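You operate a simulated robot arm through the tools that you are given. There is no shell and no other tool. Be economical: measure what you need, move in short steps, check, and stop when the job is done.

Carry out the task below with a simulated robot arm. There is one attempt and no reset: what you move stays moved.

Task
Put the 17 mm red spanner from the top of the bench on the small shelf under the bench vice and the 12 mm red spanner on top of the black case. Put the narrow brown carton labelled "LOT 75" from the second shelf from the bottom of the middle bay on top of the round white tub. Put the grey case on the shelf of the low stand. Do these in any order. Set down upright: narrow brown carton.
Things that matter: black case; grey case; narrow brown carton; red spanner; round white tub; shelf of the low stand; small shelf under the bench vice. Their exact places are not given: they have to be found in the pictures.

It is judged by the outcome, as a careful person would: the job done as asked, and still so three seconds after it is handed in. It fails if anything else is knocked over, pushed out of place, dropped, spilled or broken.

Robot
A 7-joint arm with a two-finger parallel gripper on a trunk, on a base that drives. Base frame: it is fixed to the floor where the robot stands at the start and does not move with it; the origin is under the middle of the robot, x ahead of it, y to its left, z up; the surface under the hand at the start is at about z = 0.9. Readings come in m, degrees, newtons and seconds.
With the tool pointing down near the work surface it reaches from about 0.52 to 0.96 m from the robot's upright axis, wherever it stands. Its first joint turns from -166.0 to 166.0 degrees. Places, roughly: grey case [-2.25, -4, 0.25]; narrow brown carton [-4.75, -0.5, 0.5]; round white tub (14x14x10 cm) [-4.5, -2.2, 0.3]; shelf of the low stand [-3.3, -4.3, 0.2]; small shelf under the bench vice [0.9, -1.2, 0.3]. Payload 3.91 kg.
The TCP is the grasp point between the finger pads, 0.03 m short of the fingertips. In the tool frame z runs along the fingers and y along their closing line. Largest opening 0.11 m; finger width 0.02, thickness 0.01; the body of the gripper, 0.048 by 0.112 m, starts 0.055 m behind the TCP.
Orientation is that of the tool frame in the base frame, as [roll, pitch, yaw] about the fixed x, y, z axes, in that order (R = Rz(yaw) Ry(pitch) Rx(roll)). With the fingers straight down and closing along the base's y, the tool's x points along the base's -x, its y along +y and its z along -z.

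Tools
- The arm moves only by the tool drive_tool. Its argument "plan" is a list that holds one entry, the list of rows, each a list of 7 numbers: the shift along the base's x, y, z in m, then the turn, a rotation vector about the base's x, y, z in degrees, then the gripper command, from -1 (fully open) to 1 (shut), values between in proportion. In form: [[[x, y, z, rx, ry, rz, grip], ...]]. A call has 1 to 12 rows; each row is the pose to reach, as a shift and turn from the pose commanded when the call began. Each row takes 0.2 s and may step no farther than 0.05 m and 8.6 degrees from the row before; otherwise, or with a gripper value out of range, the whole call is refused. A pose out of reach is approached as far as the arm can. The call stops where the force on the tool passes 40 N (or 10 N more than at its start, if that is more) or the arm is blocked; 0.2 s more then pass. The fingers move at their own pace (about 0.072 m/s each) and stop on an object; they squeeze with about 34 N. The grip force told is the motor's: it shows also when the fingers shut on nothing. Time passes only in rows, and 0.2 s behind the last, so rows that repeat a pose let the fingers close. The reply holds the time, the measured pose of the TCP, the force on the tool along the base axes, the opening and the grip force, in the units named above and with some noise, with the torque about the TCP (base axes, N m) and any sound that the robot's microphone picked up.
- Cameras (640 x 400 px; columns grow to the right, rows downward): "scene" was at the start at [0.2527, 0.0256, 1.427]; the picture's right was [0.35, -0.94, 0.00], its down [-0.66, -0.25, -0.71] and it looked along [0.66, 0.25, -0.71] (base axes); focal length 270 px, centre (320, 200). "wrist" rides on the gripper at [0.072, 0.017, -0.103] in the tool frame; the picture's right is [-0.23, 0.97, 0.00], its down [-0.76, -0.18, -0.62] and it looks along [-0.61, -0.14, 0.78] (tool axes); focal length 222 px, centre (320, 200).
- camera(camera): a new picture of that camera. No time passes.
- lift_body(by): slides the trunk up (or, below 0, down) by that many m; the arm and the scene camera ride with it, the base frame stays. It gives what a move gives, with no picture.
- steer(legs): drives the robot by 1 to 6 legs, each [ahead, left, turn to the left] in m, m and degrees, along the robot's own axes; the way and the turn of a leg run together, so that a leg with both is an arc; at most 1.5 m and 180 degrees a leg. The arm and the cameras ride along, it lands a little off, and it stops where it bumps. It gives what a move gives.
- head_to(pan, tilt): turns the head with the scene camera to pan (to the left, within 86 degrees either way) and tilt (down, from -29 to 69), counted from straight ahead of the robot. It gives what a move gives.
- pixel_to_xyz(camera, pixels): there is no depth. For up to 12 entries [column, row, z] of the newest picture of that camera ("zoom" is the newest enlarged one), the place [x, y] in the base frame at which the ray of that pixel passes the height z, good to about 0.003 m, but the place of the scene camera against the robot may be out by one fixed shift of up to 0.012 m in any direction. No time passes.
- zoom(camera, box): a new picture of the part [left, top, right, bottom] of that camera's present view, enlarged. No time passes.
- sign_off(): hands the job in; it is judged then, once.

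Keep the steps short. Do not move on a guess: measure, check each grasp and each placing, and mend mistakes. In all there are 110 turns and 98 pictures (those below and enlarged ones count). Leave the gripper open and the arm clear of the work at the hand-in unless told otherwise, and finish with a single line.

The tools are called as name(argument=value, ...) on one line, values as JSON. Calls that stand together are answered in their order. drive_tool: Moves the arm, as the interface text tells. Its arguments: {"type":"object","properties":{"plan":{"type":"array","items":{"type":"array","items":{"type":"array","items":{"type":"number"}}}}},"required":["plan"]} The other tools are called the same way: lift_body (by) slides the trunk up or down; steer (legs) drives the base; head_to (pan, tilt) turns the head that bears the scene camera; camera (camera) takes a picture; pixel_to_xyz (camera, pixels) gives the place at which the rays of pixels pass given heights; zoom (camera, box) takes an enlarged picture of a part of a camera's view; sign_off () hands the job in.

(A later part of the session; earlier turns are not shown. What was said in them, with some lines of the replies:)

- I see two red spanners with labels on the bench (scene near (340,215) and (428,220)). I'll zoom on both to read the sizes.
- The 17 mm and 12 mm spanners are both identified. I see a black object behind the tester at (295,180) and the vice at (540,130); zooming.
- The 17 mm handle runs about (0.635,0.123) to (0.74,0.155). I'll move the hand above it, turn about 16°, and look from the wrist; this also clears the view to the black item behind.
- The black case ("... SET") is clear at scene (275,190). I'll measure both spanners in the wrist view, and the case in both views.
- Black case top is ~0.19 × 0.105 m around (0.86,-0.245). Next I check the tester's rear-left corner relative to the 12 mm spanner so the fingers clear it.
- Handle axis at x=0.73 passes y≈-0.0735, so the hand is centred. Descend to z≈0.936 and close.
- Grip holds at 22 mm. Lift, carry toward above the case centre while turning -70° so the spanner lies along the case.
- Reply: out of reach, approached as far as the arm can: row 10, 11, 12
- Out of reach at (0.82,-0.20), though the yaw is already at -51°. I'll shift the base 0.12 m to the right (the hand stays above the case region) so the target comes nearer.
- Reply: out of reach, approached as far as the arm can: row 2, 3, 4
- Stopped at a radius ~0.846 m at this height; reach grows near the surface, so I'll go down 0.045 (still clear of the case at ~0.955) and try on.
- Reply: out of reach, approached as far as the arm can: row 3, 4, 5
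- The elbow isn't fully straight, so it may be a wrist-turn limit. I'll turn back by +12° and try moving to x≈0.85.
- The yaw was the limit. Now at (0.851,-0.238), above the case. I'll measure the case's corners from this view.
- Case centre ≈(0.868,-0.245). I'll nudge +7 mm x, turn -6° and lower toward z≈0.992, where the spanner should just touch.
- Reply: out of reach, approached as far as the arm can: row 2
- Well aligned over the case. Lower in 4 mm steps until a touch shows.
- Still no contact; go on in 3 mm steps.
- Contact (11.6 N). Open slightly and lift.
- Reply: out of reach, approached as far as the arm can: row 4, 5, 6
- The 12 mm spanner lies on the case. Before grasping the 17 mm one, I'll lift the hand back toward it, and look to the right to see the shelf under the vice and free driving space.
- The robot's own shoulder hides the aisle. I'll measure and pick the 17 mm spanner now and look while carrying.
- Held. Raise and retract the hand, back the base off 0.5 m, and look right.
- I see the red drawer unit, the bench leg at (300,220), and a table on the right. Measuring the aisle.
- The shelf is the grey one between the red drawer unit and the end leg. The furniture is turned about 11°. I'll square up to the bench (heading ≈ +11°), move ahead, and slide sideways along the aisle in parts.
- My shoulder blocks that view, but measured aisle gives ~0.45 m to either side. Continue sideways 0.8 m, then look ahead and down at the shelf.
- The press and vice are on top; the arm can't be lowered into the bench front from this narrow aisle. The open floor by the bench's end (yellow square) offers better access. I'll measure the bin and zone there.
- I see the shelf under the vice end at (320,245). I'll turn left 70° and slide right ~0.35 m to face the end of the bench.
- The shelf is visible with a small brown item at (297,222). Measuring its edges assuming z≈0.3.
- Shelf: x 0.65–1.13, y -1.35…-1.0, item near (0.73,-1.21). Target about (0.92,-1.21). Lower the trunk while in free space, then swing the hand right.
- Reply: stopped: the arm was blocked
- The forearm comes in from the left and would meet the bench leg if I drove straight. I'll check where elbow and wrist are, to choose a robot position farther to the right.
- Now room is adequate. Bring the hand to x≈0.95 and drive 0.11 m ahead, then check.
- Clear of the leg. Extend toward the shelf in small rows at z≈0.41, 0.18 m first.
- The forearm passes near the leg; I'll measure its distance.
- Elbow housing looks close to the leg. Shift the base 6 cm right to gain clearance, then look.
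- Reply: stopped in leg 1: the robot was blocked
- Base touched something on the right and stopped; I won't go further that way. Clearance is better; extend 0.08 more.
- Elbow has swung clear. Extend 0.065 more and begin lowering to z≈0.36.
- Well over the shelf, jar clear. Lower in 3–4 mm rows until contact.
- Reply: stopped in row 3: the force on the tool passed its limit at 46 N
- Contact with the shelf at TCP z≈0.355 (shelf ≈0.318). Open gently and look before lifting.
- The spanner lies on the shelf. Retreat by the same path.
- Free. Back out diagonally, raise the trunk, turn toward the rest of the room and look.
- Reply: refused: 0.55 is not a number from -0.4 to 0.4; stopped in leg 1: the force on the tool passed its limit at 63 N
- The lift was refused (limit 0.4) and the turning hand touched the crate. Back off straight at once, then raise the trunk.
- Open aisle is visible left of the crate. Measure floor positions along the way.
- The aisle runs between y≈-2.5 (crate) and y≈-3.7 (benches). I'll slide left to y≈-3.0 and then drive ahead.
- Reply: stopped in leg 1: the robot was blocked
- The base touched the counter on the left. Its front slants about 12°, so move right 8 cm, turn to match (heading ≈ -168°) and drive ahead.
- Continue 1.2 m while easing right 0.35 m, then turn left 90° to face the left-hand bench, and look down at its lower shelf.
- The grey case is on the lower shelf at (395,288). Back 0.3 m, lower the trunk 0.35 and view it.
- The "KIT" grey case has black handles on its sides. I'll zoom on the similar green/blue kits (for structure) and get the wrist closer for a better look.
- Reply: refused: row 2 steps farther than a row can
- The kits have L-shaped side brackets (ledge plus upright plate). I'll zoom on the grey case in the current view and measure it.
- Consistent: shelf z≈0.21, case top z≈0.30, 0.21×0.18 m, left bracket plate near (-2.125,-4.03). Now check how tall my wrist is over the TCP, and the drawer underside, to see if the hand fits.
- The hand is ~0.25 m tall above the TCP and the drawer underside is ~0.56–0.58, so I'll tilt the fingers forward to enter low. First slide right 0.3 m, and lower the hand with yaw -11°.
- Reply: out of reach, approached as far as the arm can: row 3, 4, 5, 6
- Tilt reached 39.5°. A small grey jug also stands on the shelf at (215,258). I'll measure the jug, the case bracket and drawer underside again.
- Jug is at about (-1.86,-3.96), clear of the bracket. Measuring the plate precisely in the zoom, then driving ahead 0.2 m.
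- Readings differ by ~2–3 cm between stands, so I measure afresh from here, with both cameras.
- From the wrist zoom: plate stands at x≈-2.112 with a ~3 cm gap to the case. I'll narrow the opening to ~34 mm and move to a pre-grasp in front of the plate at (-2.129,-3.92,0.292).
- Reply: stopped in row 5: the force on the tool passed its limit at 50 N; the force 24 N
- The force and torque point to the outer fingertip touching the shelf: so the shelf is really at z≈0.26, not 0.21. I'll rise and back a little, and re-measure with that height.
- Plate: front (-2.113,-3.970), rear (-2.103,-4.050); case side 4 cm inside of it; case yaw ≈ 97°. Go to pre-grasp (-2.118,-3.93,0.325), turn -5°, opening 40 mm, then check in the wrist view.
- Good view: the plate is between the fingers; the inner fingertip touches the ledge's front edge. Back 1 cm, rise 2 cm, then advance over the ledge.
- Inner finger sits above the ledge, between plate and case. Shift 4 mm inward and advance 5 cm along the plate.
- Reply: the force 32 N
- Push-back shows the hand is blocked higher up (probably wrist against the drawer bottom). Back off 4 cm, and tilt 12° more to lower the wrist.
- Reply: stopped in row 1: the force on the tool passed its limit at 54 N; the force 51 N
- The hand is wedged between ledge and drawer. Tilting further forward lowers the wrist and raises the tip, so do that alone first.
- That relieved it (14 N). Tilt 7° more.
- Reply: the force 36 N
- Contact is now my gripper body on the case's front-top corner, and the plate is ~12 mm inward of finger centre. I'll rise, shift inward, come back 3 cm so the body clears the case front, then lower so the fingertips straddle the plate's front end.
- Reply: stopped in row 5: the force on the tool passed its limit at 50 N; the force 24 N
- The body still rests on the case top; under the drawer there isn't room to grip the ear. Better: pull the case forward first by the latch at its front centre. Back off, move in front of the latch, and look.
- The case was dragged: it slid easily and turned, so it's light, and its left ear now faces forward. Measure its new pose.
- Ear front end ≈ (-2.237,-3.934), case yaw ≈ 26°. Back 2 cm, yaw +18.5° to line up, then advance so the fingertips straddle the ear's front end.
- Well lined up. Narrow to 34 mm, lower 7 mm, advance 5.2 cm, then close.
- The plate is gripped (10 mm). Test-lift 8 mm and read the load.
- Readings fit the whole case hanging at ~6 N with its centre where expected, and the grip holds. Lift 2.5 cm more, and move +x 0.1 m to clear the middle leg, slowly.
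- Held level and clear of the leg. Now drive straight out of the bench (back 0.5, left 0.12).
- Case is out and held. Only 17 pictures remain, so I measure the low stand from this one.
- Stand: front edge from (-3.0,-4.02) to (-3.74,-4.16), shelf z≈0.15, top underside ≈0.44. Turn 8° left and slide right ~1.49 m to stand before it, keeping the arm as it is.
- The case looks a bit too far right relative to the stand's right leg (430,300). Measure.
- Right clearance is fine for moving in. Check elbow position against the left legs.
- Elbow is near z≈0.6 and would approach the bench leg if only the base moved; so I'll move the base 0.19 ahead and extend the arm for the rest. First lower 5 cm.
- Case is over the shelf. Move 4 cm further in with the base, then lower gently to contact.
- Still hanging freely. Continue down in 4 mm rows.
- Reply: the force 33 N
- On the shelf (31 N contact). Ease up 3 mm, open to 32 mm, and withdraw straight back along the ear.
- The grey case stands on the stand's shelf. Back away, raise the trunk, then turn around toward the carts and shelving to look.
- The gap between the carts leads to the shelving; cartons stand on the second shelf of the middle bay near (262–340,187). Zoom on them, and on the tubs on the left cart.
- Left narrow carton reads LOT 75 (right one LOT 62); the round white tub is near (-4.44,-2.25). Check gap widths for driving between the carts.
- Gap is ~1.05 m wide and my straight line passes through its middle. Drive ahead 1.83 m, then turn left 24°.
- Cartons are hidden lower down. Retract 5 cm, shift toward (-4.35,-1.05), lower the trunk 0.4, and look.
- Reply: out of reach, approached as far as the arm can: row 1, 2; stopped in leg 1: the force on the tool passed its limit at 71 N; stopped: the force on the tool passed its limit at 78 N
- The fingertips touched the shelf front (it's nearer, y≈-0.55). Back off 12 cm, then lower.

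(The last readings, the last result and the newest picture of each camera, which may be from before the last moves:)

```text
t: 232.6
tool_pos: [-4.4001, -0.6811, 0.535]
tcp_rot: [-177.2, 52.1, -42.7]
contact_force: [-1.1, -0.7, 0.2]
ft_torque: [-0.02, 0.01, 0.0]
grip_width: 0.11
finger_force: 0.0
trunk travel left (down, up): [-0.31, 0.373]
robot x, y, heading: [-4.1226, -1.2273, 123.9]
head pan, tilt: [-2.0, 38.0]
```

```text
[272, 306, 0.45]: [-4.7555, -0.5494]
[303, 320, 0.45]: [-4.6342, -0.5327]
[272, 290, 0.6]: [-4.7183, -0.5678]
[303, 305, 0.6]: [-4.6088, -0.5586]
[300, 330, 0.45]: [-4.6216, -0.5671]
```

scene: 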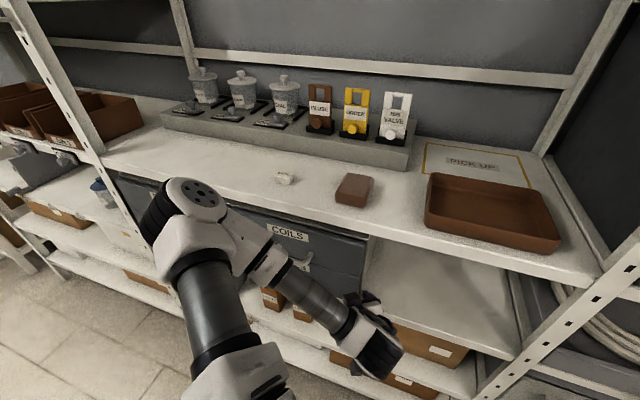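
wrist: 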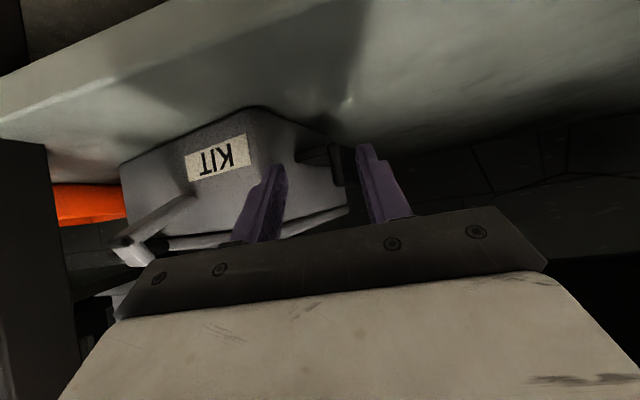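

Cartons are about x≈-4.75 and -4.63, front y≈-0.55. Take one view from this lower height.

head_to(pan=6, tilt=30)

zoom(camera="scene", box=[150, 130, 470, 330])

```text
t: 233.3
tool_pos: [-4.3985, -0.6806, 0.5336]
tcp_rot: [-177.2, 52.2, -42.9]
contact_force: [-0.1, 0.0, 0.1]
ft_torque: [0.0, 0.02, 0.0]
grip_width: 0.1098
finger_force: 0.0
trunk travel left (down, up): [-0.31, 0.373]
robot x, y, heading: [-4.1242, -1.2241, 123.6]
head pan, tilt: [6.0, 30.0]
```

```text
2.00 times, centred on (310, 230) of scene
```

zoom: 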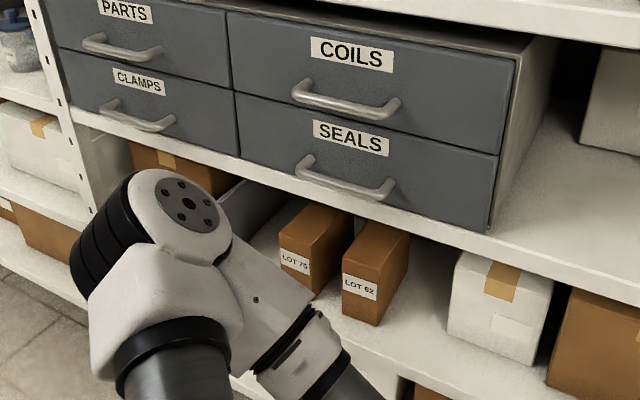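

LOT 75 is confirmed as the left one. Measure its corners at candidate heights.

pixel_to_xyz(camera="zoom", pixels=[[313, 298, 0.42], [313, 298, 0.45], [315, 262, 0.55], [315, 262, 0.58], [279, 242, 0.55], [279, 242, 0.58], [354, 213, 0.55], [343, 305, 0.42], [343, 270, 0.55], [490, 232, 0.65], [410, 390, 0.42], [305, 198, 0.55]])

```text
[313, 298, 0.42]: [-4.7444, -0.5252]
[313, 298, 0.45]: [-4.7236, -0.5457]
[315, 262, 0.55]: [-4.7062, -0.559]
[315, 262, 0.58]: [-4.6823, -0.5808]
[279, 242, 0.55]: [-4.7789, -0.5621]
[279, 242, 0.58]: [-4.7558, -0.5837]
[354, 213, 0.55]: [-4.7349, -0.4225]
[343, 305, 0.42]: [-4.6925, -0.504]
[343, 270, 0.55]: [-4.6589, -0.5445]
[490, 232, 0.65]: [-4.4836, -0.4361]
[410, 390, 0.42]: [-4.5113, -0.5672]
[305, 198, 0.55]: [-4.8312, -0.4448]
```

LOT 75: front x -4.779…-4.706 at y≈-0.56, 0.14 deep, ~0.07 wide. I'll swing the hand left and turn the tool toward the shelf normal (-34°) while still clear of the shelf.

drive_tool(plan=[[[-0.036, -0.03, 0, 0, 0, -6, -1], [-0.072, -0.06, 0, 0, 0, -12, -1], [-0.108, -0.08, 0, 0, 0, -18, -1], [-0.144, -0.095, 0, 0, 0, -24, -1], [-0.175, -0.103, 0, 0, 0, -30, -1], [-0.2, -0.103, 0, 0, 0, -34, -1], [-0.2, -0.103, 0, 0, 0, -34, -1]]])

```text
t: 235.1
tool_pos: [-4.3644, -0.6186, 0.531]
tcp_rot: [-169.3, 50.8, -105.9]
contact_force: [-0.3, 0.3, -0.3]
ft_torque: [0.03, -0.01, -0.01]
grip_width: 0.1098
finger_force: 0.0
out of reach, approached as far as the arm can: row 1, 2, 3, 4, 5, 6
trunk travel left (down, up): [-0.31, 0.373]
robot x, y, heading: [-4.125, -1.2241, 123.7]
head pan, tilt: [6.0, 30.0]
stopped in row 7: the arm was blocked; the commanded pose is now the measured one
```

The path passed inside my minimum reach and the tool turned too far (dir 74°, small roll). Correct the roll first.

drive_tool(plan=[[[-0.01, 0, 0, 0.8, 2.8, 3.5, -1], [-0.02, 0, 0, 1.6, 5.6, 7.1, -1], [-0.02, 0, 0, 1.6, 5.6, 7.1, -1]]])

```text
t: 235.9
tool_pos: [-4.386, -0.6178, 0.5309]
tcp_rot: [-178.8, 50.8, -106.0]
contact_force: [-1.0, -0.1, 0.7]
ft_torque: [-0.04, 0.01, -0.01]
grip_width: 0.1099
finger_force: 0.0
trunk travel left (down, up): [-0.31, 0.373]
robot x, y, heading: [-4.1232, -1.2265, 123.8]
head pan, tilt: [6.0, 30.0]
```

Roll fixed. Now move to the left pre-position (-4.60,-0.784) while turning to dir ≈100°.

drive_tool(plan=[[[-0.036, -0.027, 0, 0, 0, 4, -1], [-0.072, -0.055, 0, 0, 0, 9, -1], [-0.107, -0.083, 0, 0, 0, 13, -1], [-0.143, -0.11, 0, 0, 0, 18, -1], [-0.178, -0.138, 0, 0, 0, 22, -1], [-0.214, -0.166, 0, 0, 0, 26, -1], [-0.214, -0.166, 0, 0, 0, 26, -1]]])

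```text
t: 237.5
tool_pos: [-4.6009, -0.7845, 0.531]
tcp_rot: [-178.6, 50.9, -79.9]
contact_force: [0.3, -0.2, 1.2]
ft_torque: [0.01, 0.02, 0.02]
grip_width: 0.1099
finger_force: 0.0
trunk travel left (down, up): [-0.31, 0.373]
robot x, y, heading: [-4.1218, -1.2254, 123.7]
head pan, tilt: [6.0, 30.0]
```

Move the base to bring the hand in front of the carton, then look with the wrist.

steer(legs=[[0.173, 0.036, 0]])

camera(camera="wrist")

```text
t: 239.0
tool_pos: [-4.7231, -0.6627, 0.5325]
tcp_rot: [-178.6, 50.8, -80.1]
contact_force: [0.1, 0.8, 0.1]
ft_torque: [0.01, -0.02, -0.02]
grip_width: 0.1098
finger_force: 0.1
trunk travel left (down, up): [-0.31, 0.373]
robot x, y, heading: [-4.2485, -1.1044, 123.9]
head pan, tilt: [6.0, 30.0]
```

```text
4 pictures are left
```

wrist: 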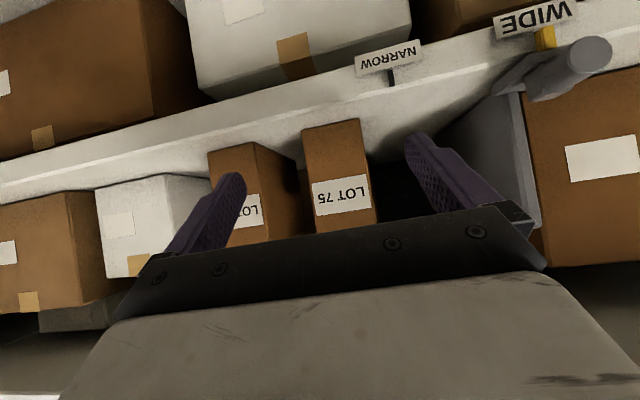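

LOT 75 is centred between the fingers (label readable), neighbours clear. Advance 15 cm along the tool direction, then close.

drive_tool(plan=[[[-0.004, 0.025, 0, 0, 0, 0, -1], [-0.009, 0.05, 0, 0, 0, 0, -1], [-0.013, 0.075, 0, 0, 0, 0, -1], [-0.018, 0.1, 0, 0, 0, 0, -1], [-0.022, 0.125, 0, 0, 0, 0, -1], [-0.026, 0.148, 0, 0, 0, 0, -1], [-0.026, 0.148, 0, 0, 0, 0, 0.2], [-0.026, 0.148, 0, 0, 0, 0, 1], [-0.026, 0.148, 0, 0, 0, 0, 1], [-0.026, 0.148, 0, 0, 0, 0, 1]]])

```text
t: 241.2
tool_pos: [-4.7507, -0.5145, 0.5332]
tcp_rot: [-178.7, 50.9, -80.1]
contact_force: [-2.9, 0.0, 3.1]
ft_torque: [-0.07, 0.36, 0.02]
grip_width: 0.0624
finger_force: 34.1
trunk travel left (down, up): [-0.31, 0.373]
robot x, y, heading: [-4.2503, -1.1048, 123.7]
head pan, tilt: [6.0, 30.0]
```

Gripped at 62 mm. Lift 2 cm, then pull straight out 15 cm.

drive_tool(plan=[[[0, 0, 0.01, 0, 0, 0, 1], [0, 0, 0.022, 0, 0, 0, 1], [0.004, -0.025, 0.022, 0, 0, 0, 1], [0.009, -0.05, 0.022, 0, 0, 0, 1], [0.013, -0.075, 0.022, 0, 0, 0, 1], [0.018, -0.1, 0.022, 0, 0, 0, 1], [0.022, -0.125, 0.022, 0, 0, 0, 1], [0.026, -0.148, 0.022, 0, 0, 0, 1], [0.026, -0.148, 0.022, 0, 0, 0, 1]]])

```text
t: 243.2
tool_pos: [-4.7244, -0.6617, 0.5547]
tcp_rot: [-178.6, 50.9, -80.0]
contact_force: [0.8, -0.1, -4.3]
ft_torque: [-0.12, -0.06, 0.01]
grip_width: 0.0623
finger_force: 34.2
trunk travel left (down, up): [-0.31, 0.373]
robot x, y, heading: [-4.2479, -1.1058, 123.9]
head pan, tilt: [6.0, 30.0]
```

Carton held (≈4 N). Back out of the shelf, raise the trunk 0.3 m, and drive back through the gap, turning right so the arm trails clear.

steer(legs=[[-0.173, -0.036, 0]])

lift_body(by=0.3)

steer(legs=[[-0.218, -0.084, -12]])

```text
t: 244.7
tool_pos: [-4.6007, -0.7846, 0.5543]
tcp_rot: [-178.6, 50.8, -80.0]
contact_force: [-0.7, -0.5, -3.8]
ft_torque: [-0.14, -0.03, 0.01]
grip_width: 0.062
finger_force: 33.7
trunk travel left (down, up): [-0.31, 0.373]
robot x, y, heading: [-4.1199, -1.2255, 124.0]
head pan, tilt: [6.0, 30.0]
```

```text
t: 247.7
tool_pos: [-4.6002, -0.7848, 0.8545]
tcp_rot: [-178.6, 50.8, -80.1]
contact_force: [0.1, 1.0, -2.9]
ft_torque: [-0.1, -0.03, 0.02]
grip_width: 0.0618
finger_force: 33.7
trunk travel left (down, up): [-0.61, 0.073]
robot x, y, heading: [-4.1251, -1.2288, 123.9]
head pan, tilt: [6.0, 30.0]
```

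```text
t: 249.4
tool_pos: [-4.3225, -0.8504, 0.855]
tcp_rot: [-178.6, 50.9, -92.1]
contact_force: [0.3, 0.1, -3.6]
ft_torque: [-0.14, -0.02, 0.04]
grip_width: 0.0618
finger_force: 33.6
trunk travel left (down, up): [-0.61, 0.073]
robot x, y, heading: [-3.9478, -1.3813, 111.5]
head pan, tilt: [6.0, 30.0]
```

steer(legs=[[-0.323, -0.0855, -20]])

steer(legs=[[-0.34, -0.14, 0], [-0.98, -0.03, 0]])

```text
t: 251.6
tool_pos: [-3.9715, -1.0467, 0.8541]
tcp_rot: [-178.6, 50.8, -111.7]
contact_force: [-0.1, -0.3, -4.0]
ft_torque: [-0.12, 0.06, -0.05]
grip_width: 0.062
finger_force: 33.7
trunk travel left (down, up): [-0.61, 0.073]
robot x, y, heading: [-3.7977, -1.6737, 92.2]
head pan, tilt: [6.0, 30.0]
```

```text
t: 258.6
tool_pos: [-3.761, -2.3557, 0.8545]
tcp_rot: [-178.6, 50.8, -111.2]
contact_force: [1.2, -0.1, -4.1]
ft_torque: [-0.14, 0.06, -0.01]
grip_width: 0.062
finger_force: 33.9
trunk travel left (down, up): [-0.61, 0.073]
robot x, y, heading: [-3.5809, -2.9776, 92.5]
head pan, tilt: [6.0, 30.0]
```

Through the gap. Turn left 31.5° and slide to the front of the tub cart's south side, lower the trunk, and view the tub.

steer(legs=[[0, 0, 31.5], [0.13, 0.34, 0]])

lift_body(by=-0.32)

head_to(pan=5, tilt=38)

camera(camera="scene")

```text
t: 263.4
tool_pos: [-4.4095, -2.6099, 0.8534]
tcp_rot: [-178.5, 50.9, -80.8]
contact_force: [0.4, -0.6, -4.3]
ft_torque: [-0.16, 0.0, 0.0]
grip_width: 0.062
finger_force: 33.8
trunk travel left (down, up): [-0.61, 0.073]
robot x, y, heading: [-3.9424, -3.0594, 123.0]
head pan, tilt: [6.0, 30.0]
```

```text
t: 266.6
tool_pos: [-4.4089, -2.6103, 0.5341]
tcp_rot: [-178.5, 50.8, -80.8]
contact_force: [-0.1, -0.1, -3.7]
ft_torque: [-0.16, -0.05, 0.01]
grip_width: 0.0619
finger_force: 34.1
trunk travel left (down, up): [-0.29, 0.393]
robot x, y, heading: [-3.9443, -3.0576, 123.1]
head pan, tilt: [6.0, 30.0]
```

```text
t: 267.3
tool_pos: [-4.4088, -2.61, 0.5339]
tcp_rot: [-178.6, 50.8, -80.8]
contact_force: [-0.5, 0.8, -3.9]
ft_torque: [-0.18, -0.02, -0.01]
grip_width: 0.0618
finger_force: 34.0
trunk travel left (down, up): [-0.29, 0.393]
robot x, y, heading: [-3.937, -3.0619, 123.0]
head pan, tilt: [5.0, 38.0]
```

```text
3 pictures are left
```

scene: 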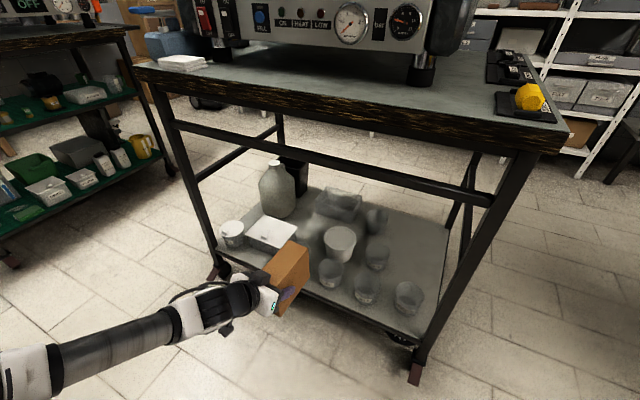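

Clear view: the round white tub at (340,242), with clear tubs in front of and beside it. Measure the cart legs, shelf and tub.

pixel_to_xyz(camera="scene", pixels=[[413, 380, 0], [418, 348, 0.15], [418, 348, 0.2], [340, 238, 0.35], [340, 238, 0.3], [342, 262, 0.2], [342, 262, 0.25], [330, 266, 0.3], [250, 250, 0.33], [376, 244, 0.3], [215, 277, 0], [400, 178, 0.65]])

zoom(camera="scene", box=[200, 170, 440, 350])

```text
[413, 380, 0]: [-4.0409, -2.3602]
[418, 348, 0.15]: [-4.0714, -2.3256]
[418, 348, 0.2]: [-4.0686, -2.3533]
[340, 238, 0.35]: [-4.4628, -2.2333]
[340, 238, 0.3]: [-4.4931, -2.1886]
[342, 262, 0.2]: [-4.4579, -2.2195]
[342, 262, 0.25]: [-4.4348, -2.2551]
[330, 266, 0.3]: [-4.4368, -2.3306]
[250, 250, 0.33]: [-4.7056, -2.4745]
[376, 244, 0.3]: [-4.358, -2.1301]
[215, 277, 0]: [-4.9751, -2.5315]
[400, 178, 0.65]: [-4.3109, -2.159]
```

```text
2.22 times, centred on (320, 260) of scene
```

zoom: 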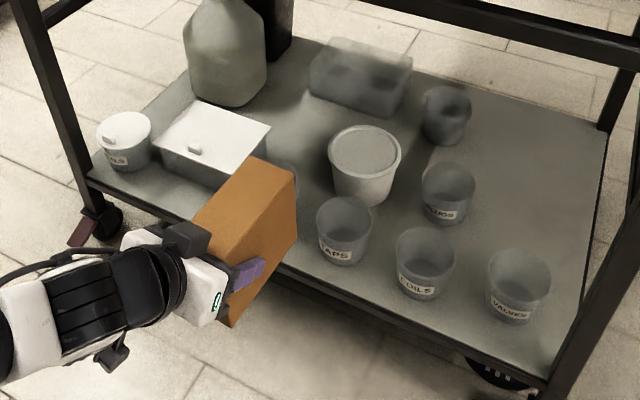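

Tub top ≈0.30, centre ≈(-4.49,-2.19); clear tubs stand in front. My elbow would reach the side rail in the present posture, so I'll put the base farther back/left and work with a more extended arm.

steer(legs=[[0.016, 0.369, 0]])

drive_tool(plan=[[[0.037, 0.028, -0.01, 0, 0, 0, 1], [0.073, 0.057, -0.02, 0, 0, 0, 1], [0.11, 0.085, -0.03, 0, 0, 0, 1], [0.147, 0.113, -0.04, 0, 0, 0, 1], [0.183, 0.141, -0.05, 0, 0, 0, 1], [0.22, 0.17, -0.06, 0, 0, 0, 1], [0.25, 0.198, -0.07, 0, 0, 0, 1], [0.25, 0.198, -0.08, 0, 0, 0, 1]]])

```text
t: 270.7
tool_pos: [-4.7264, -2.7949, 0.5342]
tcp_rot: [-178.6, 50.8, -81.1]
contact_force: [0.3, -1.7, -3.7]
ft_torque: [-0.16, -0.04, 0.01]
grip_width: 0.062
finger_force: 34.1
trunk travel left (down, up): [-0.29, 0.393]
robot x, y, heading: [-4.2587, -3.2462, 122.7]
head pan, tilt: [5.0, 38.0]
```

```text
t: 272.5
tool_pos: [-4.5049, -2.5932, 0.4825]
tcp_rot: [-178.6, 50.7, -80.9]
contact_force: [0.6, -0.5, -4.1]
ft_torque: [-0.14, 0.01, 0.04]
grip_width: 0.0619
finger_force: 34.3
out of reach, approached as far as the arm can: row 6, 7, 8
trunk travel left (down, up): [-0.29, 0.393]
robot x, y, heading: [-4.259, -3.2475, 122.8]
head pan, tilt: [5.0, 38.0]
```

Lower the trunk 6 cm instead, then extend the arm north halfway.

lift_body(by=-0.06)

drive_tool(plan=[[[0.003, 0.03, 0, 0, 0, 0, 1], [0.006, 0.06, 0, 0, 0, 0, 1], [0.009, 0.09, 0, 0, 0, 0, 1], [0.012, 0.12, 0, 0, 0, 0, 1], [0.015, 0.15, 0, 0, 0, 0, 1]]])

```text
t: 273.5
tool_pos: [-4.5049, -2.595, 0.422]
tcp_rot: [-178.6, 50.8, -81.1]
contact_force: [0.2, -0.2, -4.0]
ft_torque: [-0.14, -0.04, -0.01]
grip_width: 0.0618
finger_force: 34.2
trunk travel left (down, up): [-0.23, 0.453]
robot x, y, heading: [-4.2593, -3.246, 122.8]
head pan, tilt: [5.0, 38.0]
```

```text
t: 274.7
tool_pos: [-4.4914, -2.444, 0.4204]
tcp_rot: [-178.5, 50.6, -80.9]
contact_force: [-1.4, 0.9, -3.6]
ft_torque: [-0.18, 0.02, 0.01]
grip_width: 0.062
finger_force: 34.3
trunk travel left (down, up): [-0.23, 0.453]
robot x, y, heading: [-4.2568, -3.2463, 122.8]
head pan, tilt: [5.0, 38.0]
```

Clear so far. Move the base 0.16 m north, then check with a picture.

steer(legs=[[0.134, -0.087, 0]])

zoom(camera="scene", box=[200, 80, 520, 280])

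```text
t: 276.1
tool_pos: [-4.4887, -2.2859, 0.4207]
tcp_rot: [-178.4, 50.7, -81.0]
contact_force: [0.4, -0.6, -4.1]
ft_torque: [-0.14, -0.02, 0.02]
grip_width: 0.0618
finger_force: 34.6
trunk travel left (down, up): [-0.23, 0.453]
robot x, y, heading: [-4.2557, -3.0869, 122.7]
head pan, tilt: [5.0, 38.0]
```

```text
2.00 times, centred on (360, 180) of scene
```

zoom: 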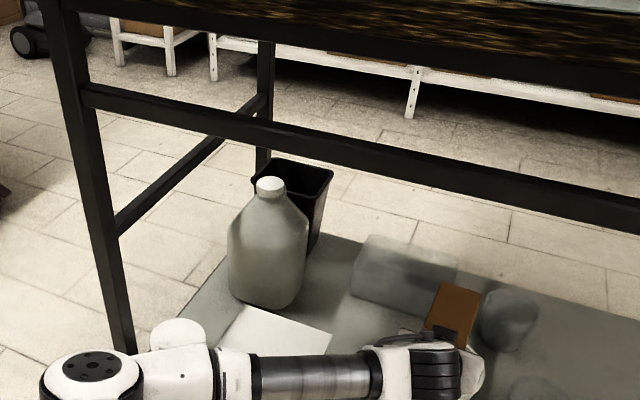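

I see the carton top at zoom (450,310) and a bit of white tub rim left of the hand at (395,335). Measure both.

pixel_to_xyz(camera="zoom", pixels=[[440, 283, 0.5], [482, 292, 0.5], [427, 318, 0.5], [470, 345, 0.5], [398, 330, 0.3], [386, 342, 0.3], [440, 283, 0.45], [482, 292, 0.45], [330, 350, 0.33]])

```text
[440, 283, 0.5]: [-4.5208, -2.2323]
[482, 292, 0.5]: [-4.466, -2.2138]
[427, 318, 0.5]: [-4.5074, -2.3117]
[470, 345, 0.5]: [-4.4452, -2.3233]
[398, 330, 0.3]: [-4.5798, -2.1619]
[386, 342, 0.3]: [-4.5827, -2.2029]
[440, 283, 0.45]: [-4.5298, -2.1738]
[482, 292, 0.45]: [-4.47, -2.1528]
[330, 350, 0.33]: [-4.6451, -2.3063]
```

Tub centre ≈(-4.50,-2.19), carton centre is ~0.03 ahead of the TCP. Extend to TCP (-4.495,-2.22), then lower to z≈0.385.

drive_tool(plan=[[[-0.002, 0.022, 0, 0, 0, 0, 1], [-0.004, 0.044, 0, 0, 0, 0, 1], [-0.006, 0.066, 0, 0, 0, 0, 1], [-0.006, 0.066, -0.01, 0, 0, 0, 1], [-0.006, 0.066, -0.02, 0, 0, 0, 1], [-0.006, 0.066, -0.03, 0, 0, 0, 1], [-0.006, 0.066, -0.03, 0, 0, 0, 1]]])

```text
t: 277.7
tool_pos: [-4.4942, -2.2207, 0.3922]
tcp_rot: [-178.6, 50.9, -81.2]
contact_force: [-1.0, 1.9, 1.7]
ft_torque: [0.31, 0.22, -0.01]
grip_width: 0.0619
finger_force: 34.1
trunk travel left (down, up): [-0.23, 0.453]
robot x, y, heading: [-4.2538, -3.0848, 122.9]
head pan, tilt: [5.0, 38.0]
```

Contact has begun beneath the carton (force changed by ~6 N). Lower 4 mm more to settle it.

drive_tool(plan=[[[0, 0, -0.002, 0, 0, 0, 1], [0, 0, -0.004, 0, 0, 0, 1], [0, 0, -0.004, 0, 0, 0, 1]]])

```text
t: 278.5
tool_pos: [-4.495, -2.2188, 0.3907]
tcp_rot: [-178.6, 51.1, -80.9]
contact_force: [0.7, -8.9, 29.0]
ft_torque: [-0.53, 0.98, 0.35]
grip_width: 0.0619
finger_force: 34.2
trunk travel left (down, up): [-0.23, 0.453]
robot x, y, heading: [-4.2556, -3.0878, 123.0]
head pan, tilt: [5.0, 38.0]
```

Firm contact. Ease up 3 mm to a light touch and use the last picture, from the wrist, to check the seat before releasing.

drive_tool(plan=[[[0, 0, 0.002, 0, 0, 0, 1], [0, 0, 0.002, 0, 0, 0, 1]]])

camera(camera="wrist")

```text
t: 279.1
tool_pos: [-4.4944, -2.2188, 0.3917]
tcp_rot: [-178.6, 51.0, -81.1]
contact_force: [-2.2, 6.5, 20.7]
ft_torque: [0.7, 0.9, -0.14]
grip_width: 0.0617
finger_force: 33.9
trunk travel left (down, up): [-0.23, 0.453]
robot x, y, heading: [-4.2546, -3.0897, 122.7]
head pan, tilt: [5.0, 38.0]
```

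```text
0 pictures are left
5 turns are left
```

wrist: 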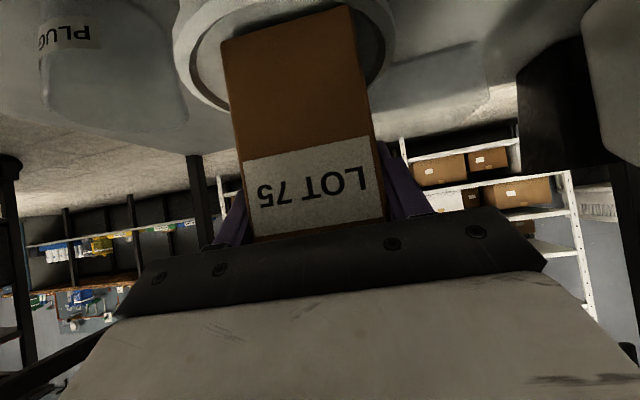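

The carton is centred on the tub's lid. Ease, open fully, and withdraw straight back along the tool direction.

drive_tool(plan=[[[0, 0, 0.0015, 0, 0, 0, 1], [0, 0, 0.0015, 0, 0, 0, 0.1], [0, 0, 0.0015, 0, 0, 0, -0.6], [0, 0, 0.0015, 0, 0, 0, -0.8], [0, 0, 0.0015, 0, 0, 0, -0.8], [0.003, -0.02, 0.003, 0, 0, 0, -0.8], [0.008, -0.05, 0.006, 0, 0, 0, -0.8], [0.014, -0.09, 0.012, 0, 0, 0, -0.8], [0.02, -0.13, 0.018, 0, 0, 0, -0.8], [0.025, -0.17, 0.022, 0, 0, 0, -0.8], [0.025, -0.21, 0.022, 0, 0, 0, -0.8]]])

```text
t: 281.5
tool_pos: [-4.5017, -2.4318, 0.4254]
tcp_rot: [-178.5, 50.7, -81.2]
contact_force: [-0.5, 0.6, -0.4]
ft_torque: [0.0, 0.03, 0.02]
grip_width: 0.0991
finger_force: 0.0
out of reach, approached as far as the arm can: row 10, 11
trunk travel left (down, up): [-0.23, 0.453]
robot x, y, heading: [-4.2568, -3.0885, 122.9]
head pan, tilt: [5.0, 38.0]
4 turns are left
```

The hand is free with no load and no sound. Drive the base back south 0.3 m to bring the arm clear and open fully.

steer(legs=[[-0.25, 0.16, 0]])

```text
t: 283.5
tool_pos: [-4.5048, -2.7297, 0.4243]
tcp_rot: [-178.6, 50.8, -81.0]
contact_force: [-1.3, 0.1, -0.2]
ft_torque: [0.01, 0.05, -0.01]
grip_width: 0.0989
finger_force: 0.2
trunk travel left (down, up): [-0.23, 0.453]
robot x, y, heading: [-4.2575, -3.3891, 122.9]
head pan, tilt: [5.0, 38.0]
3 turns are left
```

All placings are done, and the arm is clear with the gripper open. Handing in now.

sign_off()

```text
The job is handed in.
```

I placed all four items and handed the job in, but I had no pictures left to check the carton after letting go of it. The 17 mm spanner is on the shelf under the vice, the 12 mm spanner is on the black case, the grey case is on the low stand's shelf, and LOT 75 was centred upright on the white tub just before release. On the way the hand bumped the crate and a shelf edge, and the base touched the counter and something beside the bench end; I saw nothing fall, but did not check each for shifting.
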